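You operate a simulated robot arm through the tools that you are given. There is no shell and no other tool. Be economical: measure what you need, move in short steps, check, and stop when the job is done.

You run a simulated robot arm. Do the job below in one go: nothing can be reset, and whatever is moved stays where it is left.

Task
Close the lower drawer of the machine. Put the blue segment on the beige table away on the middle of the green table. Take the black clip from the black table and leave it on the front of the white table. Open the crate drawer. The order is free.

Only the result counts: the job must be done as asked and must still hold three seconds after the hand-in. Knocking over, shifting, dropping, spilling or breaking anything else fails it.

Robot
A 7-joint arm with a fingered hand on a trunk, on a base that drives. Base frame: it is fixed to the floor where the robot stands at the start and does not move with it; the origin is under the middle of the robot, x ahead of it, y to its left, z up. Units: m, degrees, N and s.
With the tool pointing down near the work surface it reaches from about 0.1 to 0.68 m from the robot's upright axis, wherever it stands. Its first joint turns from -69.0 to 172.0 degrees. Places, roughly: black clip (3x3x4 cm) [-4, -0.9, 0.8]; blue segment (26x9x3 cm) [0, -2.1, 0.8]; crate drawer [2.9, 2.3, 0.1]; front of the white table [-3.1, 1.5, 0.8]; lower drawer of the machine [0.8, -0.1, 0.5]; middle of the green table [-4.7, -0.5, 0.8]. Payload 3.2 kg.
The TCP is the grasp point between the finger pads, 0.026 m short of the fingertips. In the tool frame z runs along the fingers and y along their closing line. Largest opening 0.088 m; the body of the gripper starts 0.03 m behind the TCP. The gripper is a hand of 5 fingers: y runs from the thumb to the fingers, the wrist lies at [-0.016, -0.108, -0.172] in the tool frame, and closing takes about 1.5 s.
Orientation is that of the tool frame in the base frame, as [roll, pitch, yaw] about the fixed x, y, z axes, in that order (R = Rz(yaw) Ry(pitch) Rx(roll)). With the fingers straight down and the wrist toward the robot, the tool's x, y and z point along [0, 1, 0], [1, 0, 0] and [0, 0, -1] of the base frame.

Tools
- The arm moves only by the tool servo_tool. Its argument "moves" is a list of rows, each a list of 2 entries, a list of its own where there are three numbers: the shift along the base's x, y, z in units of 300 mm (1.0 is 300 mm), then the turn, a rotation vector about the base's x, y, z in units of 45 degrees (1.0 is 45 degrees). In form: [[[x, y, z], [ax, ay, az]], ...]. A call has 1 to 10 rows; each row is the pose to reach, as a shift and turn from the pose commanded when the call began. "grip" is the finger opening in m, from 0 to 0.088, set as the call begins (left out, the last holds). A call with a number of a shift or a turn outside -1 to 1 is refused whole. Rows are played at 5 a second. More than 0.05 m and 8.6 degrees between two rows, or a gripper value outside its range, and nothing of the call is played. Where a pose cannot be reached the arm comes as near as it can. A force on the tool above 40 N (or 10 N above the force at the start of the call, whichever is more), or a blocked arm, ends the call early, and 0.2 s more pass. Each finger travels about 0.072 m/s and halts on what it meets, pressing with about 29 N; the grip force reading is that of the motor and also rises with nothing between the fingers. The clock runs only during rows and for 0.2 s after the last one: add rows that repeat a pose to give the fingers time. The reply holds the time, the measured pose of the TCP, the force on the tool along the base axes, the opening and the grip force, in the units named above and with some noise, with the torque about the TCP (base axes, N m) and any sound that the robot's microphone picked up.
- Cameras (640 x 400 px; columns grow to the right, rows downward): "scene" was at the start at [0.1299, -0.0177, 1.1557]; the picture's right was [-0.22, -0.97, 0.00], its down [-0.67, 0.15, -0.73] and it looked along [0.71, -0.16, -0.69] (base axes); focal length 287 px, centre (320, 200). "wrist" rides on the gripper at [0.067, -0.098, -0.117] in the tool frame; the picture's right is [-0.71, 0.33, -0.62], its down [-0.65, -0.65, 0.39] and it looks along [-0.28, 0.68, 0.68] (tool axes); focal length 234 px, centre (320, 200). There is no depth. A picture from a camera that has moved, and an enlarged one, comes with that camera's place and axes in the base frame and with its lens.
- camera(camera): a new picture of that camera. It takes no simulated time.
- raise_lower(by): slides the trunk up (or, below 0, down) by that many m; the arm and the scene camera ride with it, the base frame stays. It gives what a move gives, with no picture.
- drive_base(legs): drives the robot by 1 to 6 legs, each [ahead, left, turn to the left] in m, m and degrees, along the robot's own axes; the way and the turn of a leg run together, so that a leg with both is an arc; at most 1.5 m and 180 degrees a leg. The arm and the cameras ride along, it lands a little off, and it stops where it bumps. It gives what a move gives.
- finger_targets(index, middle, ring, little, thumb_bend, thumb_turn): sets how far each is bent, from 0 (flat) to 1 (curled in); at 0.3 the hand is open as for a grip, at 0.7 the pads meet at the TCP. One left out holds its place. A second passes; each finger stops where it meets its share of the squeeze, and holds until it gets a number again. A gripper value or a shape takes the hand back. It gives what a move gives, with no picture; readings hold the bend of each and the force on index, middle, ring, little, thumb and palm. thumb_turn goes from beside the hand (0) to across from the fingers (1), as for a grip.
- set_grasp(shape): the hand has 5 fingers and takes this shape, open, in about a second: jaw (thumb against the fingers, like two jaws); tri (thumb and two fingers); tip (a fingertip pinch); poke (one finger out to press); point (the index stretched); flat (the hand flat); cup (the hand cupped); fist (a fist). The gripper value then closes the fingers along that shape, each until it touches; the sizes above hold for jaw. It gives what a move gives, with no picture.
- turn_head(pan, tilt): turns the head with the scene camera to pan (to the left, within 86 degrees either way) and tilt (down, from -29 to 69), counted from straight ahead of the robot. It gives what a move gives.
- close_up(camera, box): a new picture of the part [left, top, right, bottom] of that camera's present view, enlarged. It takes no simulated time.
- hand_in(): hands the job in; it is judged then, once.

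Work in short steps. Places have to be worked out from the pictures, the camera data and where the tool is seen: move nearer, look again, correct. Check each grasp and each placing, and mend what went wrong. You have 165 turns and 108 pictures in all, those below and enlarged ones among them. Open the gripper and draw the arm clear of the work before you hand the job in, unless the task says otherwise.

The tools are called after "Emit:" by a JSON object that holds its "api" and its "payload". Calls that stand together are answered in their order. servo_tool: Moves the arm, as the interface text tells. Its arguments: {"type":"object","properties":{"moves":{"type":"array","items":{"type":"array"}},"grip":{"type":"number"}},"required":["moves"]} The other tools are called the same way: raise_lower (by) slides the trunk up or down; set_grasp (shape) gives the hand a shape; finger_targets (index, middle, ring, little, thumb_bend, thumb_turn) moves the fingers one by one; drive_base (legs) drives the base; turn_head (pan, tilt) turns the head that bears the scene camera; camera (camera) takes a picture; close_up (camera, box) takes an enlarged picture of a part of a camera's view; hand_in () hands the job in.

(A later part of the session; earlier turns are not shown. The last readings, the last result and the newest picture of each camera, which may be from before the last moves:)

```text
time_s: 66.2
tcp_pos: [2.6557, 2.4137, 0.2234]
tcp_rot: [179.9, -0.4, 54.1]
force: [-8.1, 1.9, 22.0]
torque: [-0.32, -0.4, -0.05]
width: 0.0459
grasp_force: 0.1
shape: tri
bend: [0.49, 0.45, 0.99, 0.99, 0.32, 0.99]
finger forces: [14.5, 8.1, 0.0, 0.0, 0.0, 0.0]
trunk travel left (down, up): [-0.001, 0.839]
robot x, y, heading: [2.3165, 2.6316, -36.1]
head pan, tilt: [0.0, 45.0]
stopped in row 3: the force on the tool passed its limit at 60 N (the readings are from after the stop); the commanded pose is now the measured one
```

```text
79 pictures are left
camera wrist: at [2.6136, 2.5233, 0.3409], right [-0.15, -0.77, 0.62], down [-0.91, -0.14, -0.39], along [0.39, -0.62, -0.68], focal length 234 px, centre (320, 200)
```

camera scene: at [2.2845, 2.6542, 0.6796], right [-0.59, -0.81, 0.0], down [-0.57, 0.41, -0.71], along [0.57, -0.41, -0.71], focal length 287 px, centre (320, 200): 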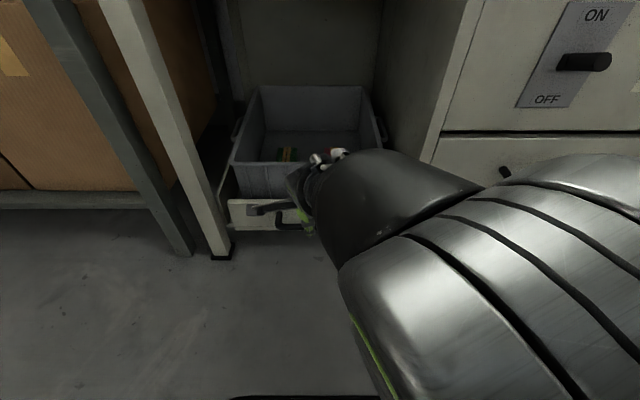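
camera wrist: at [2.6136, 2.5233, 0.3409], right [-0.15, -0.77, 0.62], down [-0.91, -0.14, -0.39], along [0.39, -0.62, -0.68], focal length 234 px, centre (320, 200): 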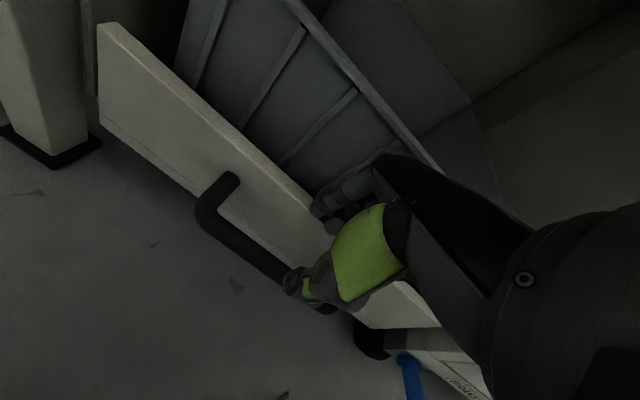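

The index fingertip met the panel's top edge, so the finger's outer face needs to sit nearer the bar. I'll lift, back out 1.5 cm, narrow the opening to 0.034 and try again.

Emit:
{"api": "servo_tool", "payload": {"moves": [[[0, 0, 0.07], [0, 0, 0]], [[-0.04, 0.029, 0.07], [0, 0, 0]], [[-0.04, 0.029, 0.07], [0, 0, 0]], [[-0.04, 0.029, 0.07], [0, 0, 0]]], "grip": 0.034}}

Emit:
{"api": "servo_tool", "payload": {"moves": [[[0, 0, -0.05], [0, 0, 0]], [[0, 0, -0.1], [0, 0, 0]], [[0, 0, -0.15], [0, 0, 0]], [[0, 0, -0.15], [0, 0, 0]]]}}

Emit:
{"api": "camera", "payload": {"camera": "wrist"}}

```text
time_s: 67.2
tcp_pos: [2.6437, 2.4228, 0.2433]
tcp_rot: [-179.7, -0.3, 54.1]
force: [0.1, 1.0, -0.5]
torque: [0.02, -0.05, -0.01]
width: 0.0343
grasp_force: 0.0
shape: tri
bend: [0.54, 0.47, 0.99, 0.99, 0.39, 1.0]
finger forces: [0.0, 0.1, 0.0, 0.1, 0.0, 0.0]
trunk travel left (down, up): [-0.001, 0.839]
robot x, y, heading: [2.3153, 2.6283, -36.0]
head pan, tilt: [0.0, 45.0]
```

```text
time_s: 68.2
tcp_pos: [2.6413, 2.421, 0.1986]
tcp_rot: [-179.8, -0.2, 54.1]
force: [-6.2, 4.3, 6.2]
torque: [-0.19, -0.2, -0.09]
width: 0.0324
grasp_force: 0.0
shape: tri
bend: [0.54, 0.52, 0.99, 0.99, 0.39, 1.0]
finger forces: [0.0, 10.0, 0.1, 0.1, 0.0, 0.0]
trunk travel left (down, up): [-0.001, 0.839]
robot x, y, heading: [2.3122, 2.6296, -35.8]
head pan, tilt: [0.0, 45.0]
```

```text
78 pictures are left
camera wrist: at [2.6009, 2.5321, 0.3146], right [-0.14, -0.77, 0.62], down [-0.91, -0.14, -0.39], along [0.39, -0.62, -0.68], focal length 234 px, centre (320, 200)
```

wrist: 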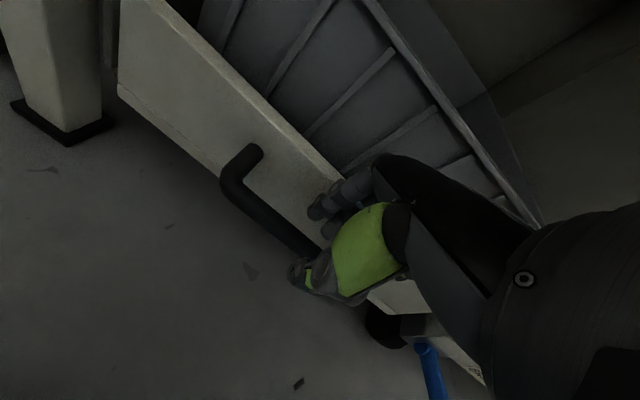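

The fingers are now between the panel and bar, with the middle finger lightly rubbing the panel. I'll ease out 6 mm and continue down.

Emit:
{"api": "servo_tool", "payload": {"moves": [[[-0.018, 0.013, 0], [0, 0, 0]], [[-0.018, 0.013, -0.05], [0, 0, 0]], [[-0.018, 0.013, -0.1], [0, 0, 0]], [[-0.018, 0.013, -0.13], [0, 0, 0]], [[-0.018, 0.013, -0.13], [0, 0, 0]]]}}

Emit:
{"api": "camera", "payload": {"camera": "wrist"}}

```text
time_s: 69.5
tcp_pos: [2.6382, 2.4239, 0.1602]
tcp_rot: [179.8, -0.2, 54.1]
force: [-8.0, -3.2, 26.4]
torque: [-0.74, 0.01, -0.01]
width: 0.0319
grasp_force: 0.1
shape: tri
bend: [0.54, 0.53, 1.0, 0.99, 0.39, 1.0]
finger forces: [0.0, 9.4, 23.5, 0.1, 0.0, 0.0]
trunk travel left (down, up): [-0.001, 0.839]
robot x, y, heading: [2.3166, 2.6299, -36.0]
head pan, tilt: [0.0, 45.0]
```

```text
77 pictures are left
camera wrist: at [2.5972, 2.5353, 0.277], right [-0.15, -0.77, 0.62], down [-0.91, -0.14, -0.39], along [0.39, -0.63, -0.68], focal length 234 px, centre (320, 200)
```

wrist: 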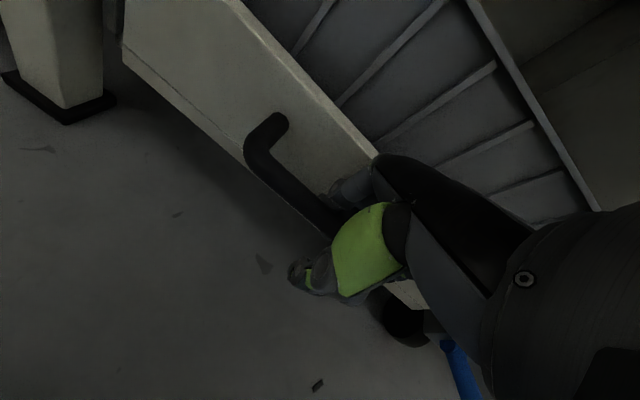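

The fingertips are now below bar level behind it, but the curled ring finger is pressing on something. I'll lift 8 mm and close the grip.

Emit:
{"api": "servo_tool", "payload": {"moves": [[[0, 0, 0.027], [0, 0, 0]], [[0, 0, 0.027], [0, 0, 0]], [[0, 0, 0.027], [0, 0, 0]], [[0, 0, 0.027], [0, 0, 0]], [[0, 0, 0.027], [0, 0, 0]]], "grip": 0.0}}

Emit:
{"api": "camera", "payload": {"camera": "wrist"}}

```text
time_s: 70.7
tcp_pos: [2.6364, 2.4251, 0.1642]
tcp_rot: [-179.3, -0.1, 54.3]
force: [-1.3, 3.2, -18.9]
torque: [0.07, 0.16, -0.02]
width: 0.003
grasp_force: 28.3
shape: tri
bend: [0.57, 0.74, 1.0, 1.0, 0.85, 1.0]
finger forces: [18.8, 5.5, 0.0, 0.1, 31.5, 0.0]
trunk travel left (down, up): [-0.001, 0.839]
robot x, y, heading: [2.3152, 2.6272, -36.1]
head pan, tilt: [0.0, 45.0]
```

```text
76 pictures are left
camera wrist: at [2.5958, 2.5358, 0.2817], right [-0.14, -0.77, 0.62], down [-0.91, -0.14, -0.38], along [0.38, -0.62, -0.69], focal length 234 px, centre (320, 200)
```

wrist: 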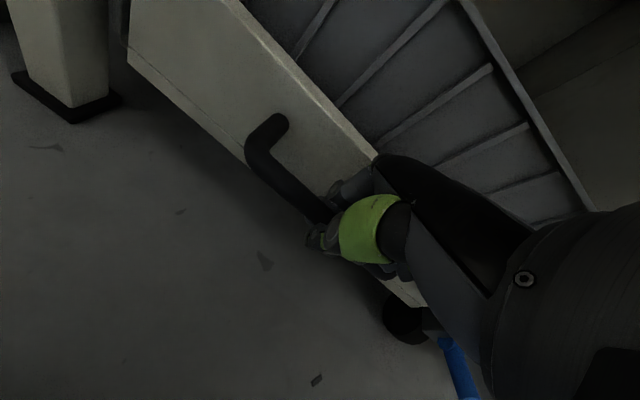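

The bar is gripped by index and thumb. I'll pull by driving straight back slowly.

Emit:
{"api": "drive_base", "payload": {"legs": [[-0.1, 0.0, 0]]}}

Emit:
{"api": "camera", "payload": {"camera": "wrist"}}

```text
time_s: 71.8
tcp_pos: [2.5565, 2.4835, 0.1633]
tcp_rot: [-179.4, -0.1, 54.2]
force: [-1.6, 1.6, -25.6]
torque: [0.1, 0.23, -0.08]
width: 0.0031
grasp_force: 28.4
shape: tri
bend: [0.57, 0.74, 1.0, 1.0, 0.85, 1.0]
finger forces: [19.5, 6.6, 0.0, 0.0, 32.8, 0.0]
trunk travel left (down, up): [-0.001, 0.839]
robot x, y, heading: [2.2357, 2.6897, -35.7]
head pan, tilt: [0.0, 45.0]
```

```text
75 pictures are left
camera wrist: at [2.5164, 2.5932, 0.2819], right [-0.14, -0.77, 0.62], down [-0.91, -0.14, -0.38], along [0.38, -0.62, -0.69], focal length 234 px, centre (320, 200)
```

wrist: 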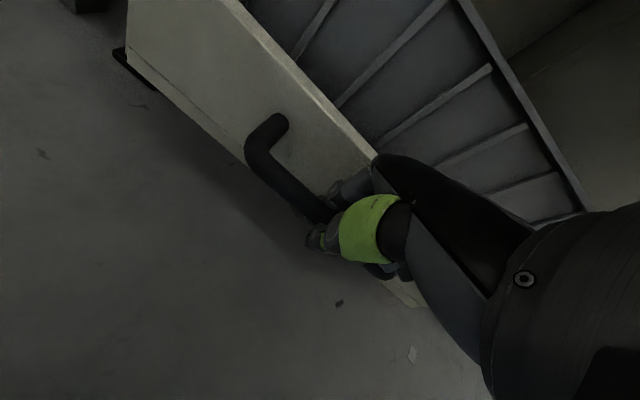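

The drawer follows. I'll keep pulling.

Emit:
{"api": "drive_base", "payload": {"legs": [[-0.12, 0.0, 0]]}}

Emit:
{"api": "drive_base", "payload": {"legs": [[-0.12, 0.0, 0]]}}

Emit:
{"api": "camera", "payload": {"camera": "scene"}}

```text
time_s: 73.0
tcp_pos: [2.4628, 2.55, 0.1643]
tcp_rot: [-179.3, 0.1, 54.2]
force: [1.4, 4.5, -19.5]
torque: [0.06, 0.11, -0.04]
width: 0.0031
grasp_force: 28.3
shape: tri
bend: [0.57, 0.74, 1.0, 1.0, 0.86, 1.0]
finger forces: [19.6, 6.4, 0.0, 0.0, 32.4, 0.0]
trunk travel left (down, up): [-0.001, 0.839]
robot x, y, heading: [2.1451, 2.7598, -35.8]
head pan, tilt: [0.0, 45.0]
```

```text
time_s: 74.3
tcp_pos: [2.3738, 2.6145, 0.1643]
tcp_rot: [-179.5, 0.0, 54.0]
force: [12.1, -3.5, -16.7]
torque: [0.08, 0.15, -0.01]
width: 0.0058
grasp_force: 29.2
shape: tri
bend: [0.53, 0.74, 1.0, 1.0, 0.88, 1.0]
finger forces: [24.4, 11.4, 0.1, 0.0, 28.8, 0.1]
trunk travel left (down, up): [-0.001, 0.839]
robot x, y, heading: [2.0503, 2.8176, -35.8]
head pan, tilt: [0.0, 45.0]
stopped in leg 1: the force on the tool passed its limit at 47 N (the readings are from after the stop); the commanded pose is now the measured one
```

```text
74 pictures are left
camera scene: at [2.1585, 2.7457, 0.6793], right [-0.59, -0.81, 0.0], down [-0.57, 0.41, -0.71], along [0.57, -0.41, -0.71], focal length 287 px, centre (320, 200)
```

scene: 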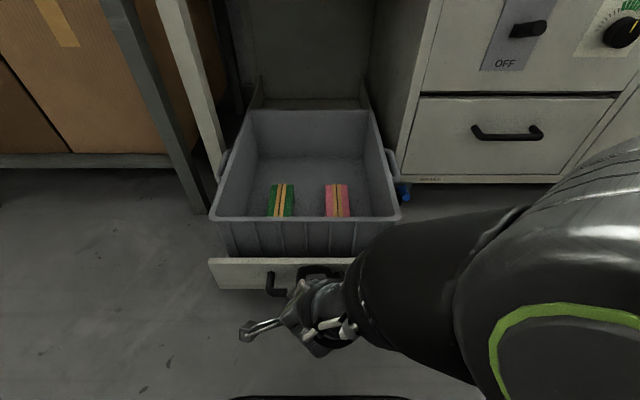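

The drawer hit its stop at about 0.32 m out, so it's fully open. I'll release gently and lift straight up.

Emit:
{"api": "servo_tool", "payload": {"moves": [[[0, 0, 0], [0, 0, 0]], [[0, 0, 0], [0, 0, 0]], [[0, 0, 0], [0, 0, 0]]], "grip": 0.036}}

Emit:
{"api": "servo_tool", "payload": {"moves": [[[0, 0, 0.1], [0, 0, 0]], [[0, 0, 0.2], [0, 0, 0]], [[0, 0, 0.3], [0, 0, 0]], [[0, 0, 0.4], [0, 0, 0]], [[0, 0, 0.4], [0, 0, 0]]]}}

Emit:
{"api": "camera", "payload": {"camera": "scene"}}

```text
time_s: 75.1
tcp_pos: [2.3731, 2.6161, 0.1645]
tcp_rot: [-179.7, 0.0, 54.0]
force: [3.9, -1.7, -0.6]
torque: [0.0, 0.02, -0.01]
width: 0.0369
grasp_force: 0.0
shape: tri
bend: [0.51, 0.47, 0.99, 0.99, 0.38, 1.0]
finger forces: [3.4, 0.0, 0.0, 0.1, 0.0, 0.0]
trunk travel left (down, up): [-0.001, 0.839]
robot x, y, heading: [2.0553, 2.8245, -36.1]
head pan, tilt: [0.0, 45.0]
```

```text
time_s: 76.3
tcp_pos: [2.3717, 2.6144, 0.2861]
tcp_rot: [-179.6, -0.1, 54.0]
force: [-0.3, -0.1, 0.4]
torque: [0.02, 0.02, 0.03]
width: 0.036
grasp_force: 0.1
shape: tri
bend: [0.53, 0.46, 0.99, 0.99, 0.38, 1.0]
finger forces: [0.1, 0.1, 0.0, 0.1, 0.1, 0.0]
trunk travel left (down, up): [-0.001, 0.839]
robot x, y, heading: [2.053, 2.8205, -36.0]
head pan, tilt: [0.0, 45.0]
```

```text
73 pictures are left
camera scene: at [2.1573, 2.7463, 0.6796], right [-0.59, -0.81, 0.0], down [-0.57, 0.41, -0.71], along [0.57, -0.41, -0.71], focal length 287 px, centre (320, 200)
```

scene: 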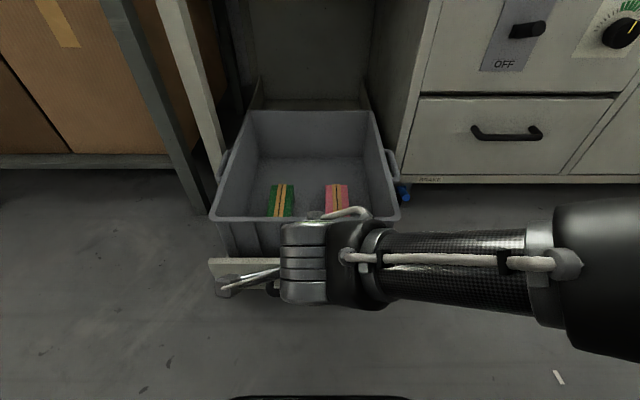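

The drawer is open and I'm clear of it. I'll raise the trunk and strafe back right along the aisle toward the beige table.

Emit:
{"api": "raise_lower", "payload": {"by": 0.4}}

Emit:
{"api": "raise_lower", "payload": {"by": 0.2}}

Emit:
{"api": "drive_base", "payload": {"legs": [[-0.02, -1.3, 0], [0, -1.3, 0], [0, -1.0, 0]]}}

Emit:
{"api": "turn_head", "payload": {"pan": -60, "tilt": 25}}

Emit:
{"api": "camera", "payload": {"camera": "scene"}}

```text
time_s: 80.1
tcp_pos: [2.3713, 2.6143, 0.6851]
tcp_rot: [-179.7, 0.1, 54.0]
force: [0.3, -0.3, -0.5]
torque: [0.03, -0.02, -0.01]
width: 0.0362
grasp_force: 0.0
shape: tri
bend: [0.53, 0.46, 0.99, 0.99, 0.38, 1.0]
finger forces: [0.1, 0.0, 0.0, 0.1, 0.0, 0.0]
trunk travel left (down, up): [-0.401, 0.439]
robot x, y, heading: [2.0534, 2.8236, -35.7]
head pan, tilt: [0.0, 45.0]
```

```text
time_s: 82.3
tcp_pos: [2.3719, 2.6149, 0.8847]
tcp_rot: [-179.6, 0.0, 53.9]
force: [-0.7, -0.6, -0.6]
torque: [-0.04, 0.03, -0.02]
width: 0.036
grasp_force: 0.1
shape: tri
bend: [0.53, 0.46, 0.99, 0.99, 0.38, 1.0]
finger forces: [0.1, 0.1, 0.0, 0.0, 0.0, 0.0]
trunk travel left (down, up): [-0.601, 0.239]
robot x, y, heading: [2.0502, 2.819, -35.8]
head pan, tilt: [0.0, 45.0]
```

```text
time_s: 99.6
tcp_pos: [0.3172, -0.3007, 0.8859]
tcp_rot: [-179.8, 0.0, 55.6]
force: [1.1, 0.1, 0.0]
torque: [0.02, -0.05, 0.03]
width: 0.036
grasp_force: 0.0
shape: tri
bend: [0.53, 0.46, 0.99, 0.99, 0.38, 1.0]
finger forces: [0.0, 0.1, 0.0, 0.1, 0.1, 0.0]
trunk travel left (down, up): [-0.601, 0.239]
robot x, y, heading: [-0.0027, -0.0984, -34.3]
head pan, tilt: [0.0, 45.0]
```

```text
time_s: 100.9
tcp_pos: [0.3169, -0.3012, 0.8846]
tcp_rot: [-179.7, 0.1, 55.5]
force: [0.3, -0.2, -1.1]
torque: [-0.02, 0.03, 0.02]
width: 0.0359
grasp_force: 0.2
shape: tri
bend: [0.53, 0.46, 0.99, 0.99, 0.38, 1.0]
finger forces: [0.1, 0.0, 0.0, 0.0, 0.0, 0.0]
trunk travel left (down, up): [-0.601, 0.239]
robot x, y, heading: [-0.0075, -0.1004, -34.6]
head pan, tilt: [-60.0, 25.0]
```

```text
72 pictures are left
camera scene: at [0.0248, -0.2207, 1.3101], right [-1.0, 0.08, 0.0], down [0.03, 0.42, -0.91], along [-0.07, -0.9, -0.42], focal length 287 px, centre (320, 200)
```

scene: 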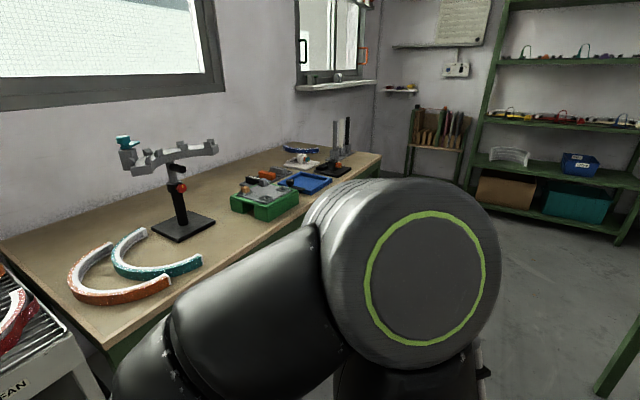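

The blue segment is the blue arc at the back of the beige table (pixel ~(300,150)). I'll zoom in on it, and also check the machine's lower drawer from here.

Emit:
{"api": "close_up", "payload": {"camera": "scene", "box": [220, 110, 400, 220]}}

Emit:
{"api": "turn_head", "payload": {"pan": 30, "tilt": 40}}

Emit:
{"api": "camera", "payload": {"camera": "scene"}}

```text
3.56 times, centred on (310, 165) of scene
camera zoom: at [0.0248, -0.2207, 1.3101], right [-1.0, 0.08, 0.0], down [0.03, 0.42, -0.91], along [-0.07, -0.9, -0.42], focal length 1022 px, centre (356, 324)
```

zoom: 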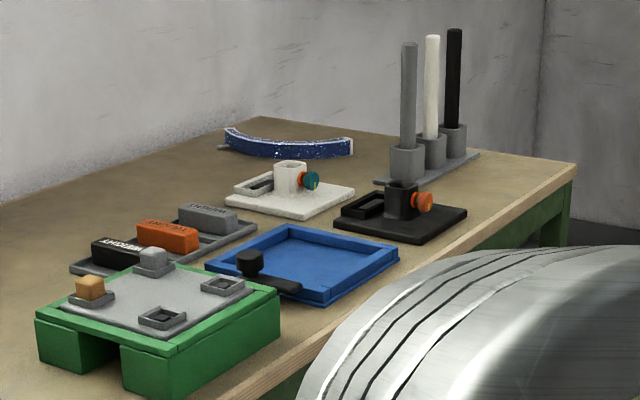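

```text
time_s: 102.6
tcp_pos: [0.3178, -0.3004, 0.8858]
tcp_rot: [-179.7, 0.0, 55.4]
force: [-0.5, 0.0, 1.2]
torque: [-0.04, -0.01, 0.02]
width: 0.0361
grasp_force: 0.1
shape: tri
bend: [0.53, 0.46, 0.99, 0.99, 0.38, 1.0]
finger forces: [0.1, 0.1, 0.0, 0.0, 0.0, 0.0]
trunk travel left (down, up): [-0.601, 0.239]
robot x, y, heading: [-0.0068, -0.1075, -34.2]
head pan, tilt: [30.0, 40.0]
```

```text
70 pictures are left
camera scene: at [0.1165, -0.1354, 1.2868], right [-0.08, -1.0, 0.0], down [-0.64, 0.05, -0.77], along [0.76, -0.06, -0.64], focal length 287 px, centre (320, 200)
```

scene: 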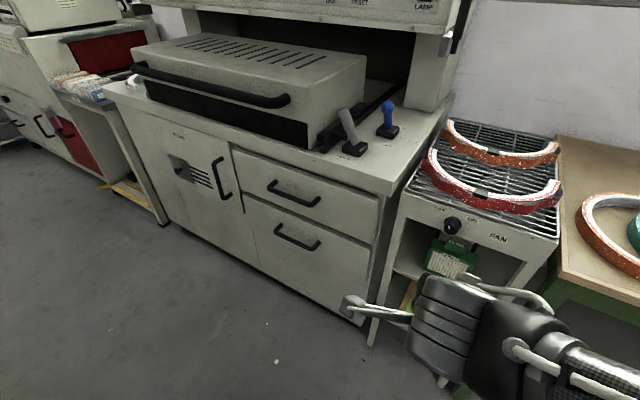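

The lower drawer is flush. The segment is near (0.0,-2.1), about 0.23 m from the table's right end, so I'll approach from that end. I'll strafe further right first and look.

Emit:
{"api": "drive_base", "payload": {"legs": [[0.03, -1.1, -2], [0.03, -1.05, 0]]}}

Emit:
{"api": "turn_head", "payload": {"pan": -20, "tilt": 35}}

Emit:
{"api": "camera", "payload": {"camera": "scene"}}

Emit:
{"api": "turn_head", "payload": {"pan": -85, "tilt": 20}}

Emit:
{"api": "camera", "payload": {"camera": "scene"}}

```text
time_s: 113.3
tcp_pos: [-0.8927, -2.1047, 0.8858]
tcp_rot: [-179.8, 0.0, 54.1]
force: [-0.2, -0.4, -0.3]
torque: [-0.01, -0.01, -0.01]
width: 0.0359
grasp_force: 0.2
shape: tri
bend: [0.53, 0.46, 0.99, 0.99, 0.38, 1.0]
finger forces: [0.1, 0.1, 0.1, 0.0, 0.1, 0.0]
trunk travel left (down, up): [-0.601, 0.239]
robot x, y, heading: [-1.2148, -1.8951, -35.8]
head pan, tilt: [30.0, 40.0]
```

```text
time_s: 114.5
tcp_pos: [-0.8914, -2.1052, 0.8857]
tcp_rot: [-179.7, 0.0, 54.1]
force: [-0.6, 0.4, 0.0]
torque: [0.01, 0.01, -0.02]
width: 0.0359
grasp_force: 0.1
shape: tri
bend: [0.53, 0.46, 0.99, 0.99, 0.38, 1.0]
finger forces: [0.0, 0.1, 0.1, 0.0, 0.0, 0.0]
trunk travel left (down, up): [-0.601, 0.239]
robot x, y, heading: [-1.2124, -1.8959, -35.7]
head pan, tilt: [-20.0, 35.0]
```

```text
69 pictures are left
camera scene: at [-1.123, -1.9989, 1.2944], right [-0.83, -0.56, 0.0], down [-0.32, 0.47, -0.82], along [0.46, -0.68, -0.57], focal length 287 px, centre (320, 200)
```

scene: 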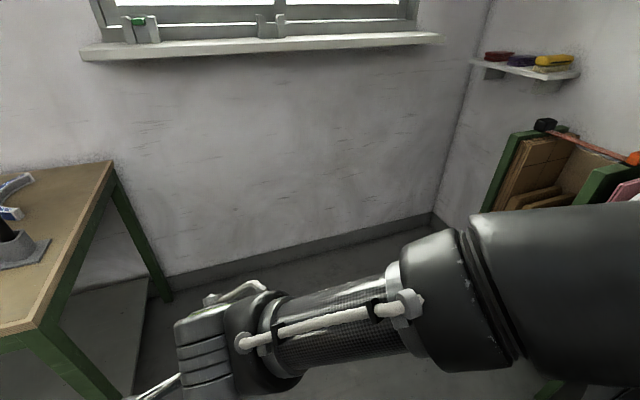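

```text
time_s: 115.8
tcp_pos: [-0.8921, -2.1051, 0.8865]
tcp_rot: [-179.7, -0.1, 54.1]
force: [-0.5, 0.0, -0.7]
torque: [0.01, 0.0, -0.01]
width: 0.0362
grasp_force: 0.0
shape: tri
bend: [0.53, 0.46, 0.99, 0.99, 0.38, 1.0]
finger forces: [0.0, 0.1, 0.0, 0.1, 0.1, 0.0]
trunk travel left (down, up): [-0.601, 0.239]
robot x, y, heading: [-1.2173, -1.8942, -35.9]
head pan, tilt: [-85.0, 20.0]
```

```text
68 pictures are left
camera scene: at [-1.2202, -2.0062, 1.3182], right [-0.86, 0.51, 0.0], down [0.17, 0.29, -0.94], along [-0.48, -0.81, -0.34], focal length 287 px, centre (320, 200)
```

scene: 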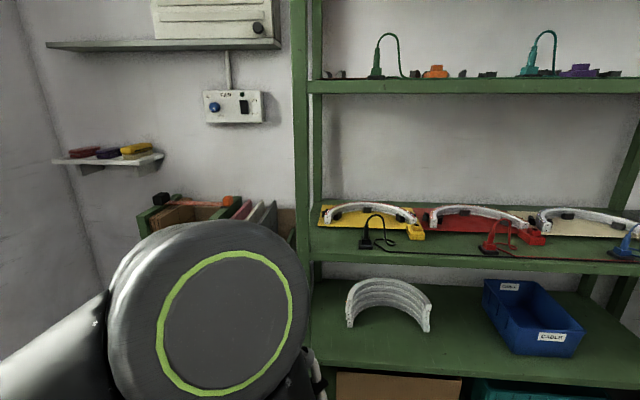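

There's about 1.1 m between the table's right end (s≈-1.87) and the shelf. I'll turn left 90° to face along the table, then slide in toward the wall with a bit of setback.

Emit:
{"api": "drive_base", "payload": {"legs": [[0, 0, 90], [-0.15, -0.4, 0]]}}

Emit:
{"api": "turn_head", "payload": {"pan": -15, "tilt": 35}}

Emit:
{"api": "camera", "payload": {"camera": "scene"}}

```text
time_s: 122.3
tcp_pos: [-0.7637, -1.927, 0.8869]
tcp_rot: [-179.7, 0.0, 144.6]
force: [0.5, -0.1, 0.3]
torque: [0.0, -0.02, -0.02]
width: 0.0359
grasp_force: 0.2
shape: tri
bend: [0.53, 0.46, 0.99, 0.99, 0.38, 1.0]
finger forces: [0.0, 0.0, 0.0, 0.0, 0.0, 0.1]
trunk travel left (down, up): [-0.601, 0.239]
robot x, y, heading: [-0.9676, -2.2487, 54.6]
head pan, tilt: [-85.0, 20.0]
```

```text
time_s: 123.7
tcp_pos: [-0.7625, -1.9268, 0.8861]
tcp_rot: [-179.7, 0.0, 144.6]
force: [-0.5, 0.4, 0.6]
torque: [-0.01, 0.02, 0.01]
width: 0.0359
grasp_force: 0.0
shape: tri
bend: [0.53, 0.46, 0.99, 0.99, 0.38, 1.0]
finger forces: [0.0, 0.0, 0.1, 0.0, 0.0, 0.0]
trunk travel left (down, up): [-0.601, 0.239]
robot x, y, heading: [-0.9662, -2.2501, 54.7]
head pan, tilt: [-15.0, 35.0]
```

```text
67 pictures are left
camera scene: at [-0.8716, -2.1523, 1.2944], right [0.64, -0.77, 0.0], down [-0.44, -0.37, -0.82], along [0.63, 0.52, -0.57], focal length 287 px, centre (320, 200)
```

scene: 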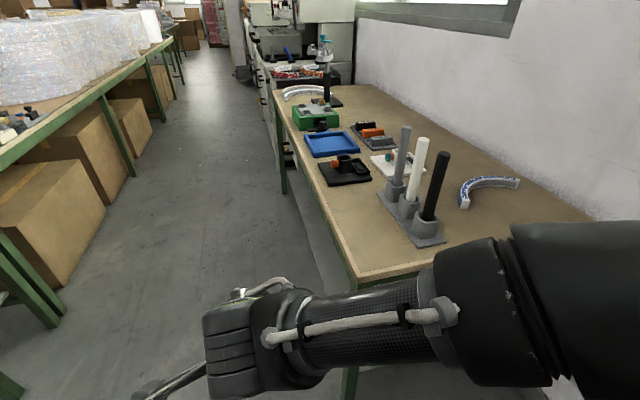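

I see the segment clearly: its mid-arc is near (0.06,-2.065), opening toward me, and the pegs are to its left at n≈-0.18. I'll slide right 0.36 m first.

Emit:
{"api": "set_grasp", "payload": {"shape": "jaw"}}

Emit:
{"api": "drive_base", "payload": {"legs": [[0, -0.36, -0.5]]}}

Emit:
{"api": "turn_head", "payload": {"pan": -20, "tilt": 40}}

Emit:
{"api": "camera", "payload": {"camera": "scene"}}

```text
time_s: 124.6
tcp_pos: [-0.762, -1.9265, 0.8854]
tcp_rot: [-179.7, 0.0, 144.5]
force: [0.5, -0.2, -0.5]
torque: [-0.03, 0.01, -0.02]
width: 0.0878
grasp_force: 0.0
shape: jaw
bend: [0.3, 0.3, 0.3, 0.3, 0.3, 0.97]
finger forces: [0.1, 0.1, 0.1, 0.0, 0.0, 0.0]
trunk travel left (down, up): [-0.601, 0.239]
robot x, y, heading: [-0.9693, -2.253, 54.6]
head pan, tilt: [-15.0, 35.0]
```

```text
time_s: 126.9
tcp_pos: [-0.4695, -2.1353, 0.8855]
tcp_rot: [-179.7, -0.1, 143.9]
force: [0.0, 0.5, 0.3]
torque: [-0.01, 0.03, -0.01]
width: 0.0878
grasp_force: 0.1
shape: jaw
bend: [0.3, 0.3, 0.3, 0.3, 0.3, 0.97]
finger forces: [0.0, 0.0, 0.0, 0.0, 0.0, 0.0]
trunk travel left (down, up): [-0.601, 0.239]
robot x, y, heading: [-0.6745, -2.4592, 53.9]
head pan, tilt: [-15.0, 35.0]
```

```text
time_s: 127.6
tcp_pos: [-0.4707, -2.1357, 0.8845]
tcp_rot: [-179.7, 0.0, 144.0]
force: [-0.4, 0.4, -0.6]
torque: [0.0, 0.01, 0.0]
width: 0.0877
grasp_force: 0.1
shape: jaw
bend: [0.3, 0.3, 0.3, 0.3, 0.3, 0.97]
finger forces: [0.1, 0.1, 0.0, 0.0, 0.1, 0.1]
trunk travel left (down, up): [-0.601, 0.239]
robot x, y, heading: [-0.6784, -2.4546, 53.9]
head pan, tilt: [-20.0, 40.0]
```

```text
66 pictures are left
camera scene: at [-0.5793, -2.3678, 1.2868], right [0.56, -0.83, 0.0], down [-0.53, -0.36, -0.77], along [0.63, 0.43, -0.64], focal length 287 px, centre (320, 200)
```

scene: 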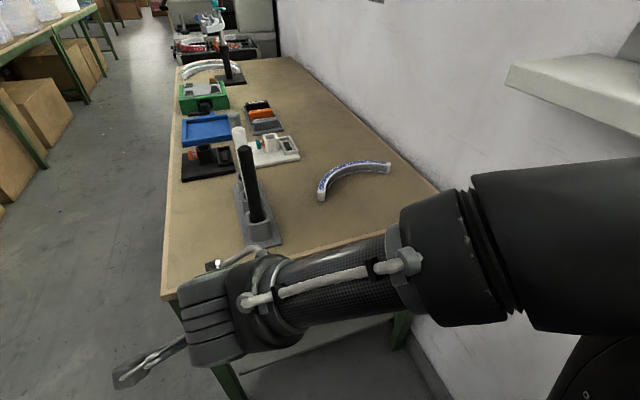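

I'll zoom in on the segment to get its outline accurately.

Emit:
{"api": "close_up", "payload": {"camera": "scene", "box": [290, 140, 420, 225]}}

```text
4.71 times, centred on (355, 182) of scene
camera zoom: at [-0.5793, -2.3678, 1.2868], right [0.56, -0.83, 0.0], down [-0.53, -0.36, -0.77], along [0.63, 0.43, -0.64], focal length 1352 px, centre (155, 282)
```

zoom: 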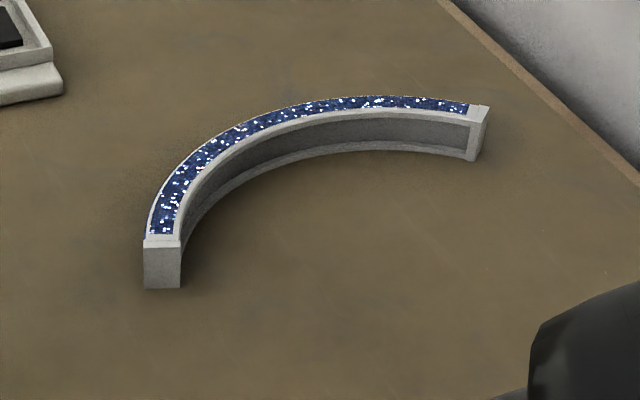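

The arc's radius is about 0.148 m, and I'll grasp at about (0.078,-2.025) with a slightly rotated yaw. First I'll swing the hand 0.25 m right while still off the table, staying clear of the pegs.

Emit:
{"api": "servo_tool", "payload": {"moves": [[[0.12, -0.087, 0], [0, 0, 0]], [[0.24, -0.174, 0], [0, 0, 0]], [[0.36, -0.26, 0], [0, 0, 0]], [[0.48, -0.348, 0], [0, 0, 0]], [[0.6, -0.435, 0], [0, 0, 0]], [[0.67, -0.487, 0], [0, 0, 0]], [[0.67, -0.487, 0], [0, 0, 0]]]}}

Emit:
{"api": "turn_head", "payload": {"pan": -35, "tilt": 40}}

Emit:
{"api": "camera", "payload": {"camera": "scene"}}

```text
time_s: 129.2
tcp_pos: [-0.2675, -2.2828, 0.8862]
tcp_rot: [-179.8, 0.1, 144.1]
force: [0.1, 0.3, 0.4]
torque: [-0.01, -0.01, -0.01]
width: 0.0876
grasp_force: 0.0
shape: jaw
bend: [0.3, 0.3, 0.3, 0.3, 0.3, 0.97]
finger forces: [0.1, 0.0, 0.0, 0.0, 0.0, 0.0]
out of reach, approached as far as the arm can: row 3, 4
trunk travel left (down, up): [-0.601, 0.239]
robot x, y, heading: [-0.6801, -2.4517, 54.2]
head pan, tilt: [-20.0, 40.0]
```

```text
time_s: 129.9
tcp_pos: [-0.2688, -2.2824, 0.8867]
tcp_rot: [-179.7, -0.1, 144.0]
force: [-0.6, 0.4, 0.1]
torque: [0.0, 0.02, 0.01]
width: 0.0876
grasp_force: 0.1
shape: jaw
bend: [0.3, 0.3, 0.3, 0.3, 0.3, 0.97]
finger forces: [0.0, 0.1, 0.0, 0.0, 0.1, 0.1]
trunk travel left (down, up): [-0.601, 0.239]
robot x, y, heading: [-0.6796, -2.4551, 54.1]
head pan, tilt: [-35.0, 40.0]
```

```text
64 pictures are left
camera scene: at [-0.5693, -2.3877, 1.2868], right [0.33, -0.94, 0.0], down [-0.61, -0.21, -0.77], along [0.72, 0.25, -0.64], focal length 287 px, centre (320, 200)
```

scene: 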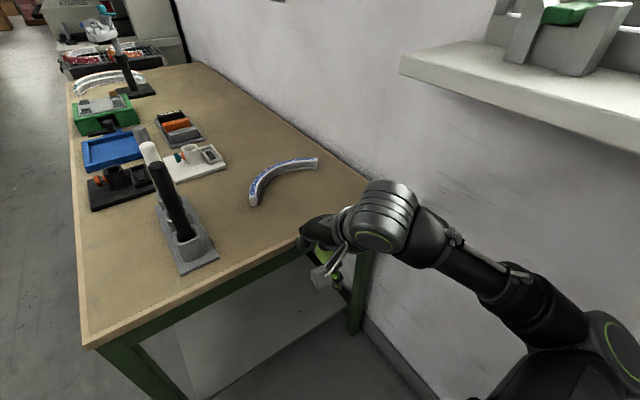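

The hand is right of the pegs and the elbow is close to the wall, so I won't go further right. I'll drive ahead 0.2 m and reach for a grasp point with radial heading about 80° at (0.03,-2.007).

Emit:
{"api": "drive_base", "payload": {"legs": [[0.1, 0, 0], [0.1, 0, 0]]}}

Emit:
{"api": "camera", "payload": {"camera": "scene"}}

Emit:
{"api": "camera", "payload": {"camera": "wrist"}}

```text
time_s: 131.8
tcp_pos: [-0.1519, -2.1182, 0.8858]
tcp_rot: [-179.6, 0.0, 144.1]
force: [-0.2, -0.2, -0.4]
torque: [-0.01, 0.02, -0.02]
width: 0.0879
grasp_force: 0.1
shape: jaw
bend: [0.3, 0.3, 0.3, 0.3, 0.3, 0.97]
finger forces: [0.0, 0.0, 0.0, 0.0, 0.0, 0.1]
trunk travel left (down, up): [-0.601, 0.239]
robot x, y, heading: [-0.5631, -2.2921, 54.4]
head pan, tilt: [-35.0, 40.0]
```

```text
63 pictures are left
camera scene: at [-0.4531, -2.2261, 1.2867], right [0.33, -0.94, 0.0], down [-0.61, -0.21, -0.77], along [0.72, 0.25, -0.64], focal length 287 px, centre (320, 200)
```

scene: 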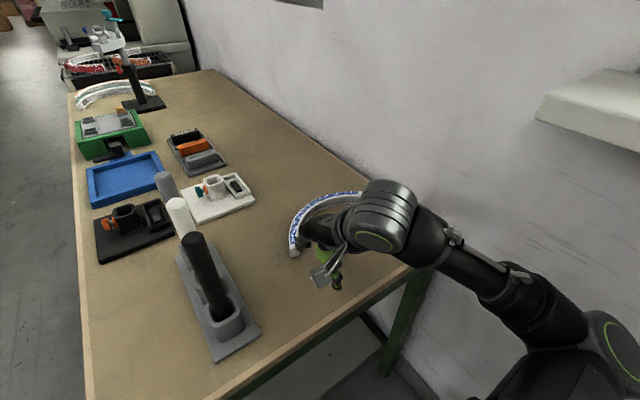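

```text
62 pictures are left
camera wrist: at [-0.2647, -2.1589, 1.0037], right [0.77, -0.14, 0.62], down [0.14, -0.91, -0.38], along [0.62, 0.38, -0.68], focal length 234 px, centre (320, 200)
```

wrist: 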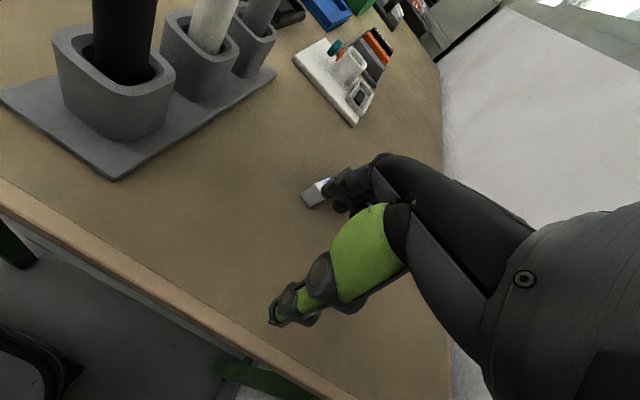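

The A end is confirmed at (-0.08,-2.03). I'll move at height to (0.03,-2.007) with +26° yaw.

Emit:
{"api": "servo_tool", "payload": {"moves": [[[0.12, 0.074, 0], [0, 0, 0.115]], [[0.24, 0.148, 0], [0, 0, 0.23]], [[0.36, 0.222, 0], [0, 0, 0.345]], [[0.48, 0.296, 0], [0, 0, 0.46]], [[0.6, 0.37, 0], [0, 0, 0.575]], [[0.6, 0.37, 0], [0, 0, 0.575]]]}}

Emit:
{"api": "camera", "payload": {"camera": "scene"}}

Emit:
{"api": "camera", "payload": {"camera": "wrist"}}

```text
time_s: 133.2
tcp_pos: [0.0258, -2.007, 0.8867]
tcp_rot: [-179.7, 0.0, 170.1]
force: [0.5, 0.3, -0.9]
torque: [0.0, 0.0, 0.02]
width: 0.088
grasp_force: 0.0
shape: jaw
bend: [0.3, 0.3, 0.3, 0.3, 0.3, 0.97]
finger forces: [0.0, 0.1, 0.1, 0.0, 0.0, 0.1]
trunk travel left (down, up): [-0.601, 0.239]
robot x, y, heading: [-0.5609, -2.2972, 54.3]
head pan, tilt: [-35.0, 40.0]
```

```text
61 pictures are left
camera scene: at [-0.454, -2.2278, 1.2869], right [0.33, -0.94, 0.0], down [-0.61, -0.21, -0.77], along [0.72, 0.25, -0.64], focal length 287 px, centre (320, 200)
```

scene: 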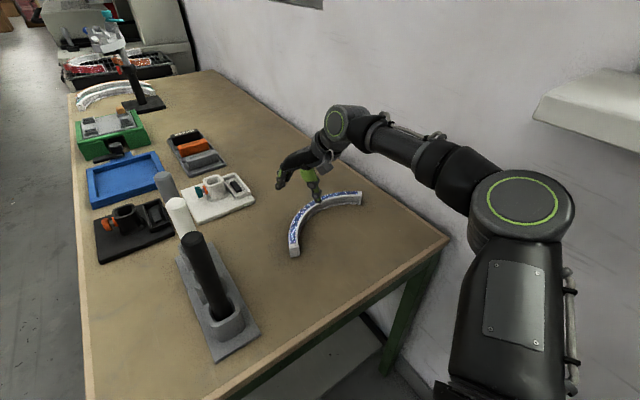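

```text
60 pictures are left
camera wrist: at [-0.059, -2.0912, 1.0028], right [0.75, 0.21, 0.62], down [0.53, -0.76, -0.39], along [0.39, 0.62, -0.68], focal length 234 px, centre (320, 200)
```

wrist: 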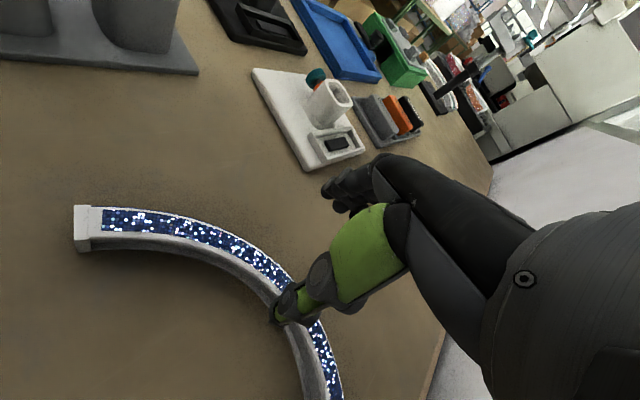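

Cross-checking both cameras gives the segment top at z≈0.83 and the table at about 0.80. The ring point at radial 80° is at about (0.004,-2.023). I'll shift there, descend partway and check.

Emit:
{"api": "servo_tool", "payload": {"moves": [[[-0.073, -0.053, 0], [0, 0, 0]], [[-0.073, -0.053, -0.05], [0, 0, 0]], [[-0.073, -0.053, -0.05], [0, 0, 0]]]}}

Emit:
{"api": "camera", "payload": {"camera": "wrist"}}

```text
time_s: 134.0
tcp_pos: [0.0038, -2.0234, 0.8719]
tcp_rot: [-179.8, -0.1, 170.1]
force: [0.2, 0.7, -0.9]
torque: [-0.03, -0.01, 0.0]
width: 0.0877
grasp_force: 0.1
shape: jaw
bend: [0.3, 0.3, 0.3, 0.3, 0.3, 0.97]
finger forces: [0.0, 0.1, 0.0, 0.1, 0.0, 0.0]
trunk travel left (down, up): [-0.601, 0.239]
robot x, y, heading: [-0.566, -2.2929, 54.4]
head pan, tilt: [-35.0, 40.0]
```

```text
59 pictures are left
camera wrist: at [-0.0802, -2.1078, 0.9889], right [0.75, 0.21, 0.62], down [0.53, -0.76, -0.39], along [0.39, 0.62, -0.68], focal length 234 px, centre (320, 200)
```

wrist: 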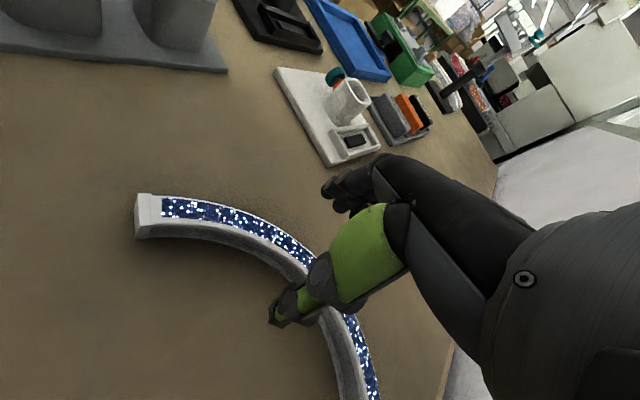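

The TCP projects onto the ring's outer edge. I'll shift 1 cm inward and descend to z≈0.836.

Emit:
{"api": "servo_tool", "payload": {"moves": [[[-0.006, -0.035, 0], [0, 0, 0]], [[-0.006, -0.035, -0.06], [0, 0, 0]], [[-0.006, -0.035, -0.12], [0, 0, 0]], [[-0.006, -0.035, -0.12], [0, 0, 0]]]}}

Emit:
{"api": "camera", "payload": {"camera": "wrist"}}

```text
time_s: 135.0
tcp_pos: [0.0036, -2.0346, 0.8339]
tcp_rot: [-179.7, 0.0, 170.0]
force: [-0.1, -0.3, -0.3]
torque: [0.02, -0.01, 0.01]
width: 0.0876
grasp_force: 0.0
shape: jaw
bend: [0.3, 0.3, 0.3, 0.3, 0.3, 0.97]
finger forces: [0.0, 0.1, 0.0, 0.1, 0.1, 0.1]
trunk travel left (down, up): [-0.601, 0.239]
robot x, y, heading: [-0.5625, -2.2942, 54.3]
head pan, tilt: [-35.0, 40.0]
```

```text
58 pictures are left
camera wrist: at [-0.0806, -2.1182, 0.9531], right [0.76, 0.21, 0.62], down [0.53, -0.76, -0.39], along [0.39, 0.62, -0.68], focal length 234 px, centre (320, 200)
```

wrist: 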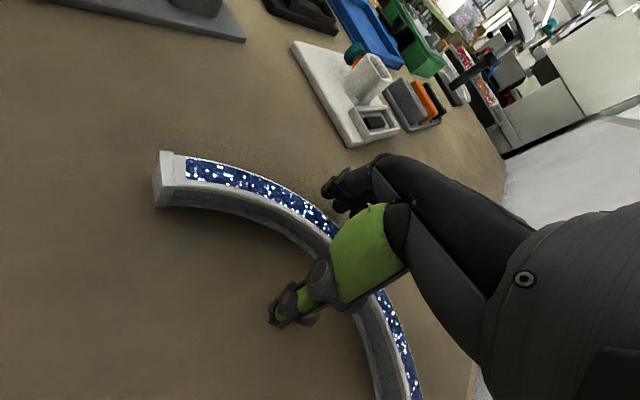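

The ring sits between thumb and fingers with no contact. I'll lower 1 cm more and close.

Emit:
{"api": "servo_tool", "payload": {"moves": [[[0, 0, -0.02], [0, 0, 0]], [[0, 0, -0.037], [0, 0, 0]], [[0, 0, -0.037], [0, 0, 0]]]}}

Emit:
{"api": "servo_tool", "payload": {"moves": [[[0, 0, 0], [0, 0, 0]], [[0, 0, 0], [0, 0, 0]], [[0, 0, 0], [0, 0, 0]], [[0, 0, 0], [0, 0, 0]], [[0, 0, 0], [0, 0, 0]], [[0, 0, 0], [0, 0, 0]], [[0, 0, 0], [0, 0, 0]]], "grip": 0.0}}

Emit:
{"api": "camera", "payload": {"camera": "wrist"}}

```text
time_s: 135.8
tcp_pos: [0.0033, -2.0339, 0.8254]
tcp_rot: [-179.8, 0.1, 170.1]
force: [0.1, -0.7, 3.8]
torque: [0.19, -0.11, 0.0]
width: 0.0877
grasp_force: 0.1
shape: jaw
bend: [0.3, 0.3, 0.3, 0.3, 0.3, 0.97]
finger forces: [0.0, 3.8, 0.0, 0.0, 0.0, 0.1]
trunk travel left (down, up): [-0.601, 0.239]
robot x, y, heading: [-0.5657, -2.2961, 54.6]
head pan, tilt: [-35.0, 40.0]
```

```text
time_s: 137.4
tcp_pos: [0.0032, -2.0355, 0.8265]
tcp_rot: [-179.8, 0.1, 169.9]
force: [0.6, -0.1, 10.7]
torque: [-0.17, 0.03, 0.06]
width: 0.029
grasp_force: 29.1
shape: jaw
bend: [0.7, 0.45, 0.72, 0.7, 0.05, 1.0]
finger forces: [19.5, 0.0, 2.4, 1.5, 29.5, 0.0]
trunk travel left (down, up): [-0.601, 0.239]
robot x, y, heading: [-0.5639, -2.2965, 54.2]
head pan, tilt: [-35.0, 40.0]
```

```text
57 pictures are left
camera wrist: at [-0.0815, -2.1191, 0.9435], right [0.75, 0.21, 0.62], down [0.53, -0.76, -0.39], along [0.39, 0.62, -0.68], focal length 234 px, centre (320, 200)
```

wrist: 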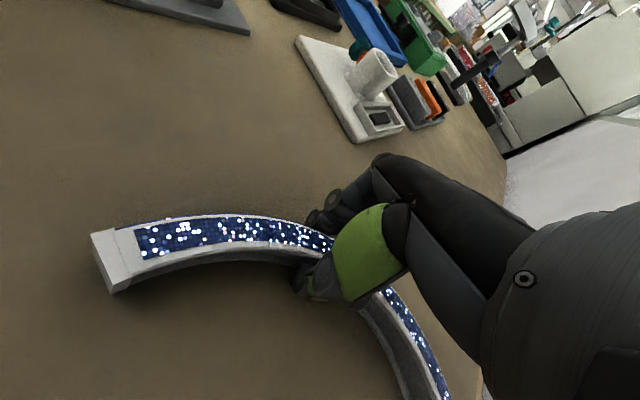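

The grip holds via index and thumb (29 N), with the table at about z 0.80. I'll lift slightly and check.

Emit:
{"api": "servo_tool", "payload": {"moves": [[[0, 0, 0.1], [0, 0, 0]], [[0, 0, 0.2], [0, 0, 0]], [[0, 0, 0.2], [0, 0, 0]]]}}

Emit:
{"api": "camera", "payload": {"camera": "wrist"}}

Emit:
{"api": "camera", "payload": {"camera": "scene"}}

```text
time_s: 138.2
tcp_pos: [0.0049, -2.0353, 0.883]
tcp_rot: [-179.5, 0.0, 170.0]
force: [0.8, 0.3, -1.2]
torque: [0.05, 0.02, 0.0]
width: 0.0279
grasp_force: 28.8
shape: jaw
bend: [0.7, 0.45, 0.72, 0.7, 0.36, 1.0]
finger forces: [18.8, 0.0, 2.2, 1.5, 22.3, 0.0]
trunk travel left (down, up): [-0.601, 0.239]
robot x, y, heading: [-0.5623, -2.2949, 54.5]
head pan, tilt: [-35.0, 40.0]
```

```text
56 pictures are left
camera wrist: at [-0.0789, -2.119, 1.0001], right [0.76, 0.21, 0.62], down [0.53, -0.76, -0.39], along [0.39, 0.62, -0.68], focal length 234 px, centre (320, 200)
```

wrist: 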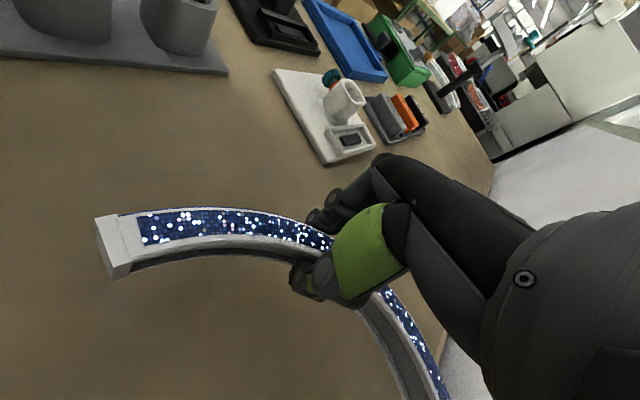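

```text
55 pictures are left
camera scene: at [-0.4531, -2.2268, 1.2867], right [0.33, -0.94, 0.0], down [-0.61, -0.21, -0.77], along [0.72, 0.25, -0.64], focal length 287 px, centre (320, 200)
```

scene: 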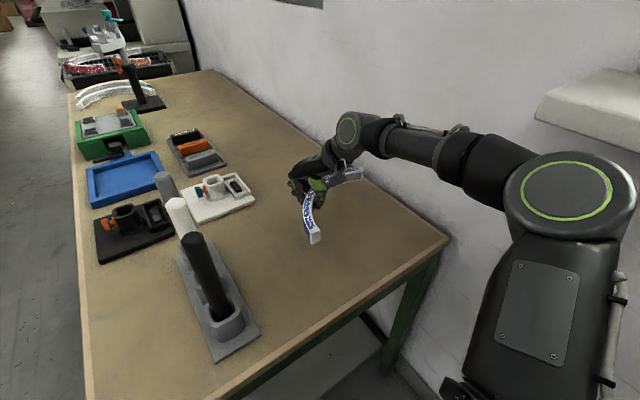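

The segment is held. I'll raise the trunk, back straight out, slide left into the open area and look around for the route.

Emit:
{"api": "raise_lower", "payload": {"by": 0.1}}

Emit:
{"api": "drive_base", "payload": {"legs": [[-0.3, 0, 0], [0, 0.75, 0]]}}

Emit:
{"api": "turn_head", "payload": {"pan": 60, "tilt": 15}}

Emit:
{"api": "camera", "payload": {"camera": "scene"}}

Emit:
{"api": "turn_head", "payload": {"pan": 86, "tilt": 15}}

Emit:
{"api": "camera", "payload": {"camera": "scene"}}

```text
time_s: 139.6
tcp_pos: [0.0059, -2.0344, 0.9839]
tcp_rot: [-179.7, 0.2, 169.9]
force: [-0.3, 0.9, -0.9]
torque: [0.03, 0.01, 0.02]
width: 0.0281
grasp_force: 29.1
shape: jaw
bend: [0.7, 0.45, 0.71, 0.7, 0.36, 1.0]
finger forces: [18.5, 0.1, 2.2, 1.3, 21.8, 0.0]
trunk travel left (down, up): [-0.701, 0.139]
robot x, y, heading: [-0.56, -2.2962, 54.2]
head pan, tilt: [-35.0, 40.0]
```

```text
time_s: 145.3
tcp_pos: [-0.7846, -1.8363, 0.9825]
tcp_rot: [-179.7, 0.0, 170.4]
force: [0.0, 0.5, -0.9]
torque: [0.05, -0.01, 0.0]
width: 0.0279
grasp_force: 29.4
shape: jaw
bend: [0.7, 0.45, 0.71, 0.7, 0.36, 1.0]
finger forces: [18.4, 0.1, 2.3, 1.4, 21.8, 0.0]
trunk travel left (down, up): [-0.701, 0.139]
robot x, y, heading: [-1.3542, -2.0984, 55.0]
head pan, tilt: [-35.0, 40.0]
```

```text
time_s: 147.0
tcp_pos: [-0.7843, -1.8359, 0.9825]
tcp_rot: [-179.7, 0.0, 170.4]
force: [-0.4, 0.8, -1.3]
torque: [0.07, 0.03, 0.02]
width: 0.0281
grasp_force: 28.8
shape: jaw
bend: [0.7, 0.45, 0.71, 0.7, 0.36, 1.0]
finger forces: [18.5, 0.0, 2.3, 1.3, 21.7, 0.0]
trunk travel left (down, up): [-0.701, 0.139]
robot x, y, heading: [-1.3493, -2.1006, 54.8]
head pan, tilt: [60.0, 15.0]
```

```text
54 pictures are left
camera scene: at [-1.3611, -1.9735, 1.4263], right [0.91, 0.42, 0.0], down [0.11, -0.24, -0.97], along [-0.4, 0.88, -0.26], focal length 287 px, centre (320, 200)
```

scene: 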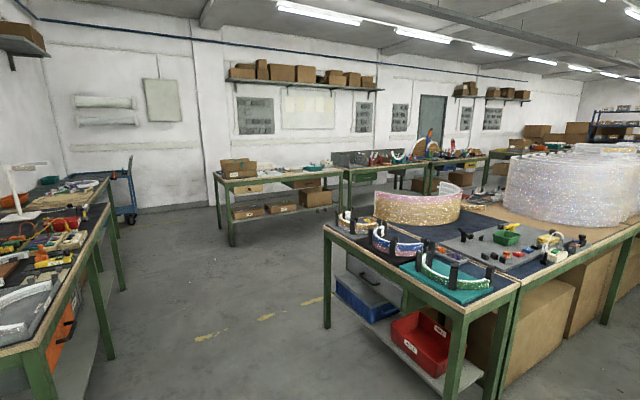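

```text
time_s: 147.9
tcp_pos: [-0.7858, -1.8357, 0.9837]
tcp_rot: [-179.7, -0.1, 170.3]
force: [-0.1, -0.3, -1.3]
torque: [0.07, 0.02, -0.01]
width: 0.0276
grasp_force: 29.2
shape: jaw
bend: [0.7, 0.45, 0.71, 0.7, 0.36, 1.0]
finger forces: [18.4, 0.0, 2.3, 1.2, 21.8, 0.0]
trunk travel left (down, up): [-0.701, 0.139]
robot x, y, heading: [-1.3546, -2.1004, 54.6]
head pan, tilt: [85.9, 15.0]
```

```text
53 pictures are left
camera scene: at [-1.3943, -1.9991, 1.4264], right [0.64, 0.77, 0.0], down [0.2, -0.16, -0.97], along [-0.75, 0.61, -0.26], focal length 287 px, centre (320, 200)
```

scene: 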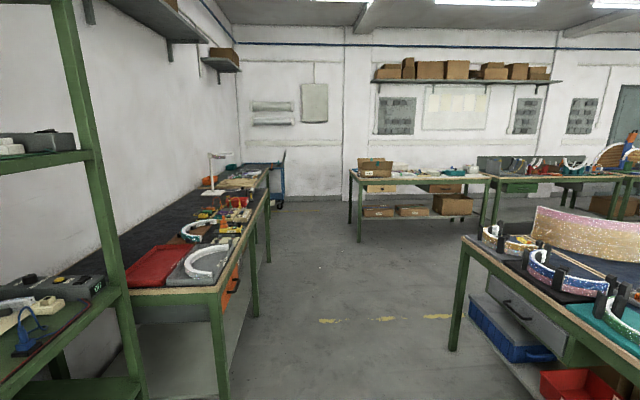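

I'll zoom on the left long tables and the far centre table to identify which is which.

Emit:
{"api": "close_up", "payload": {"camera": "scene", "box": [120, 130, 300, 245]}}

Emit:
{"api": "close_up", "payload": {"camera": "scene", "box": [330, 140, 520, 250]}}

```text
3.48 times, centred on (210, 188) of scene
camera zoom: at [-1.3943, -1.9991, 1.4264], right [0.64, 0.77, 0.0], down [0.2, -0.16, -0.97], along [-0.75, 0.61, -0.26], focal length 999 px, centre (703, 244)
```

zoom: 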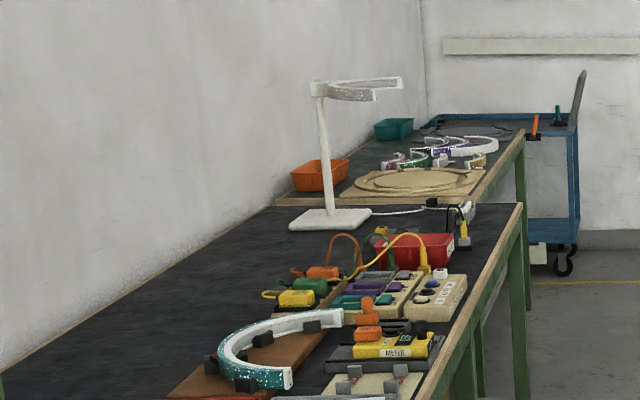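

```text
3.37 times, centred on (425, 195) of scene
camera zoom: at [-1.3943, -1.9991, 1.4264], right [0.64, 0.77, 0.0], down [0.2, -0.16, -0.97], along [-0.75, 0.61, -0.26], focal length 968 px, centre (-34, 217)
```

zoom: 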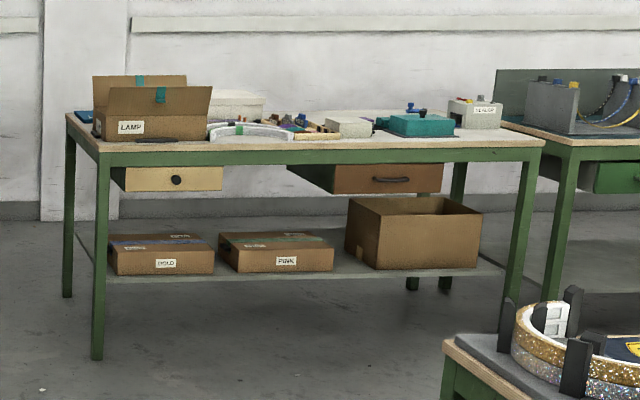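

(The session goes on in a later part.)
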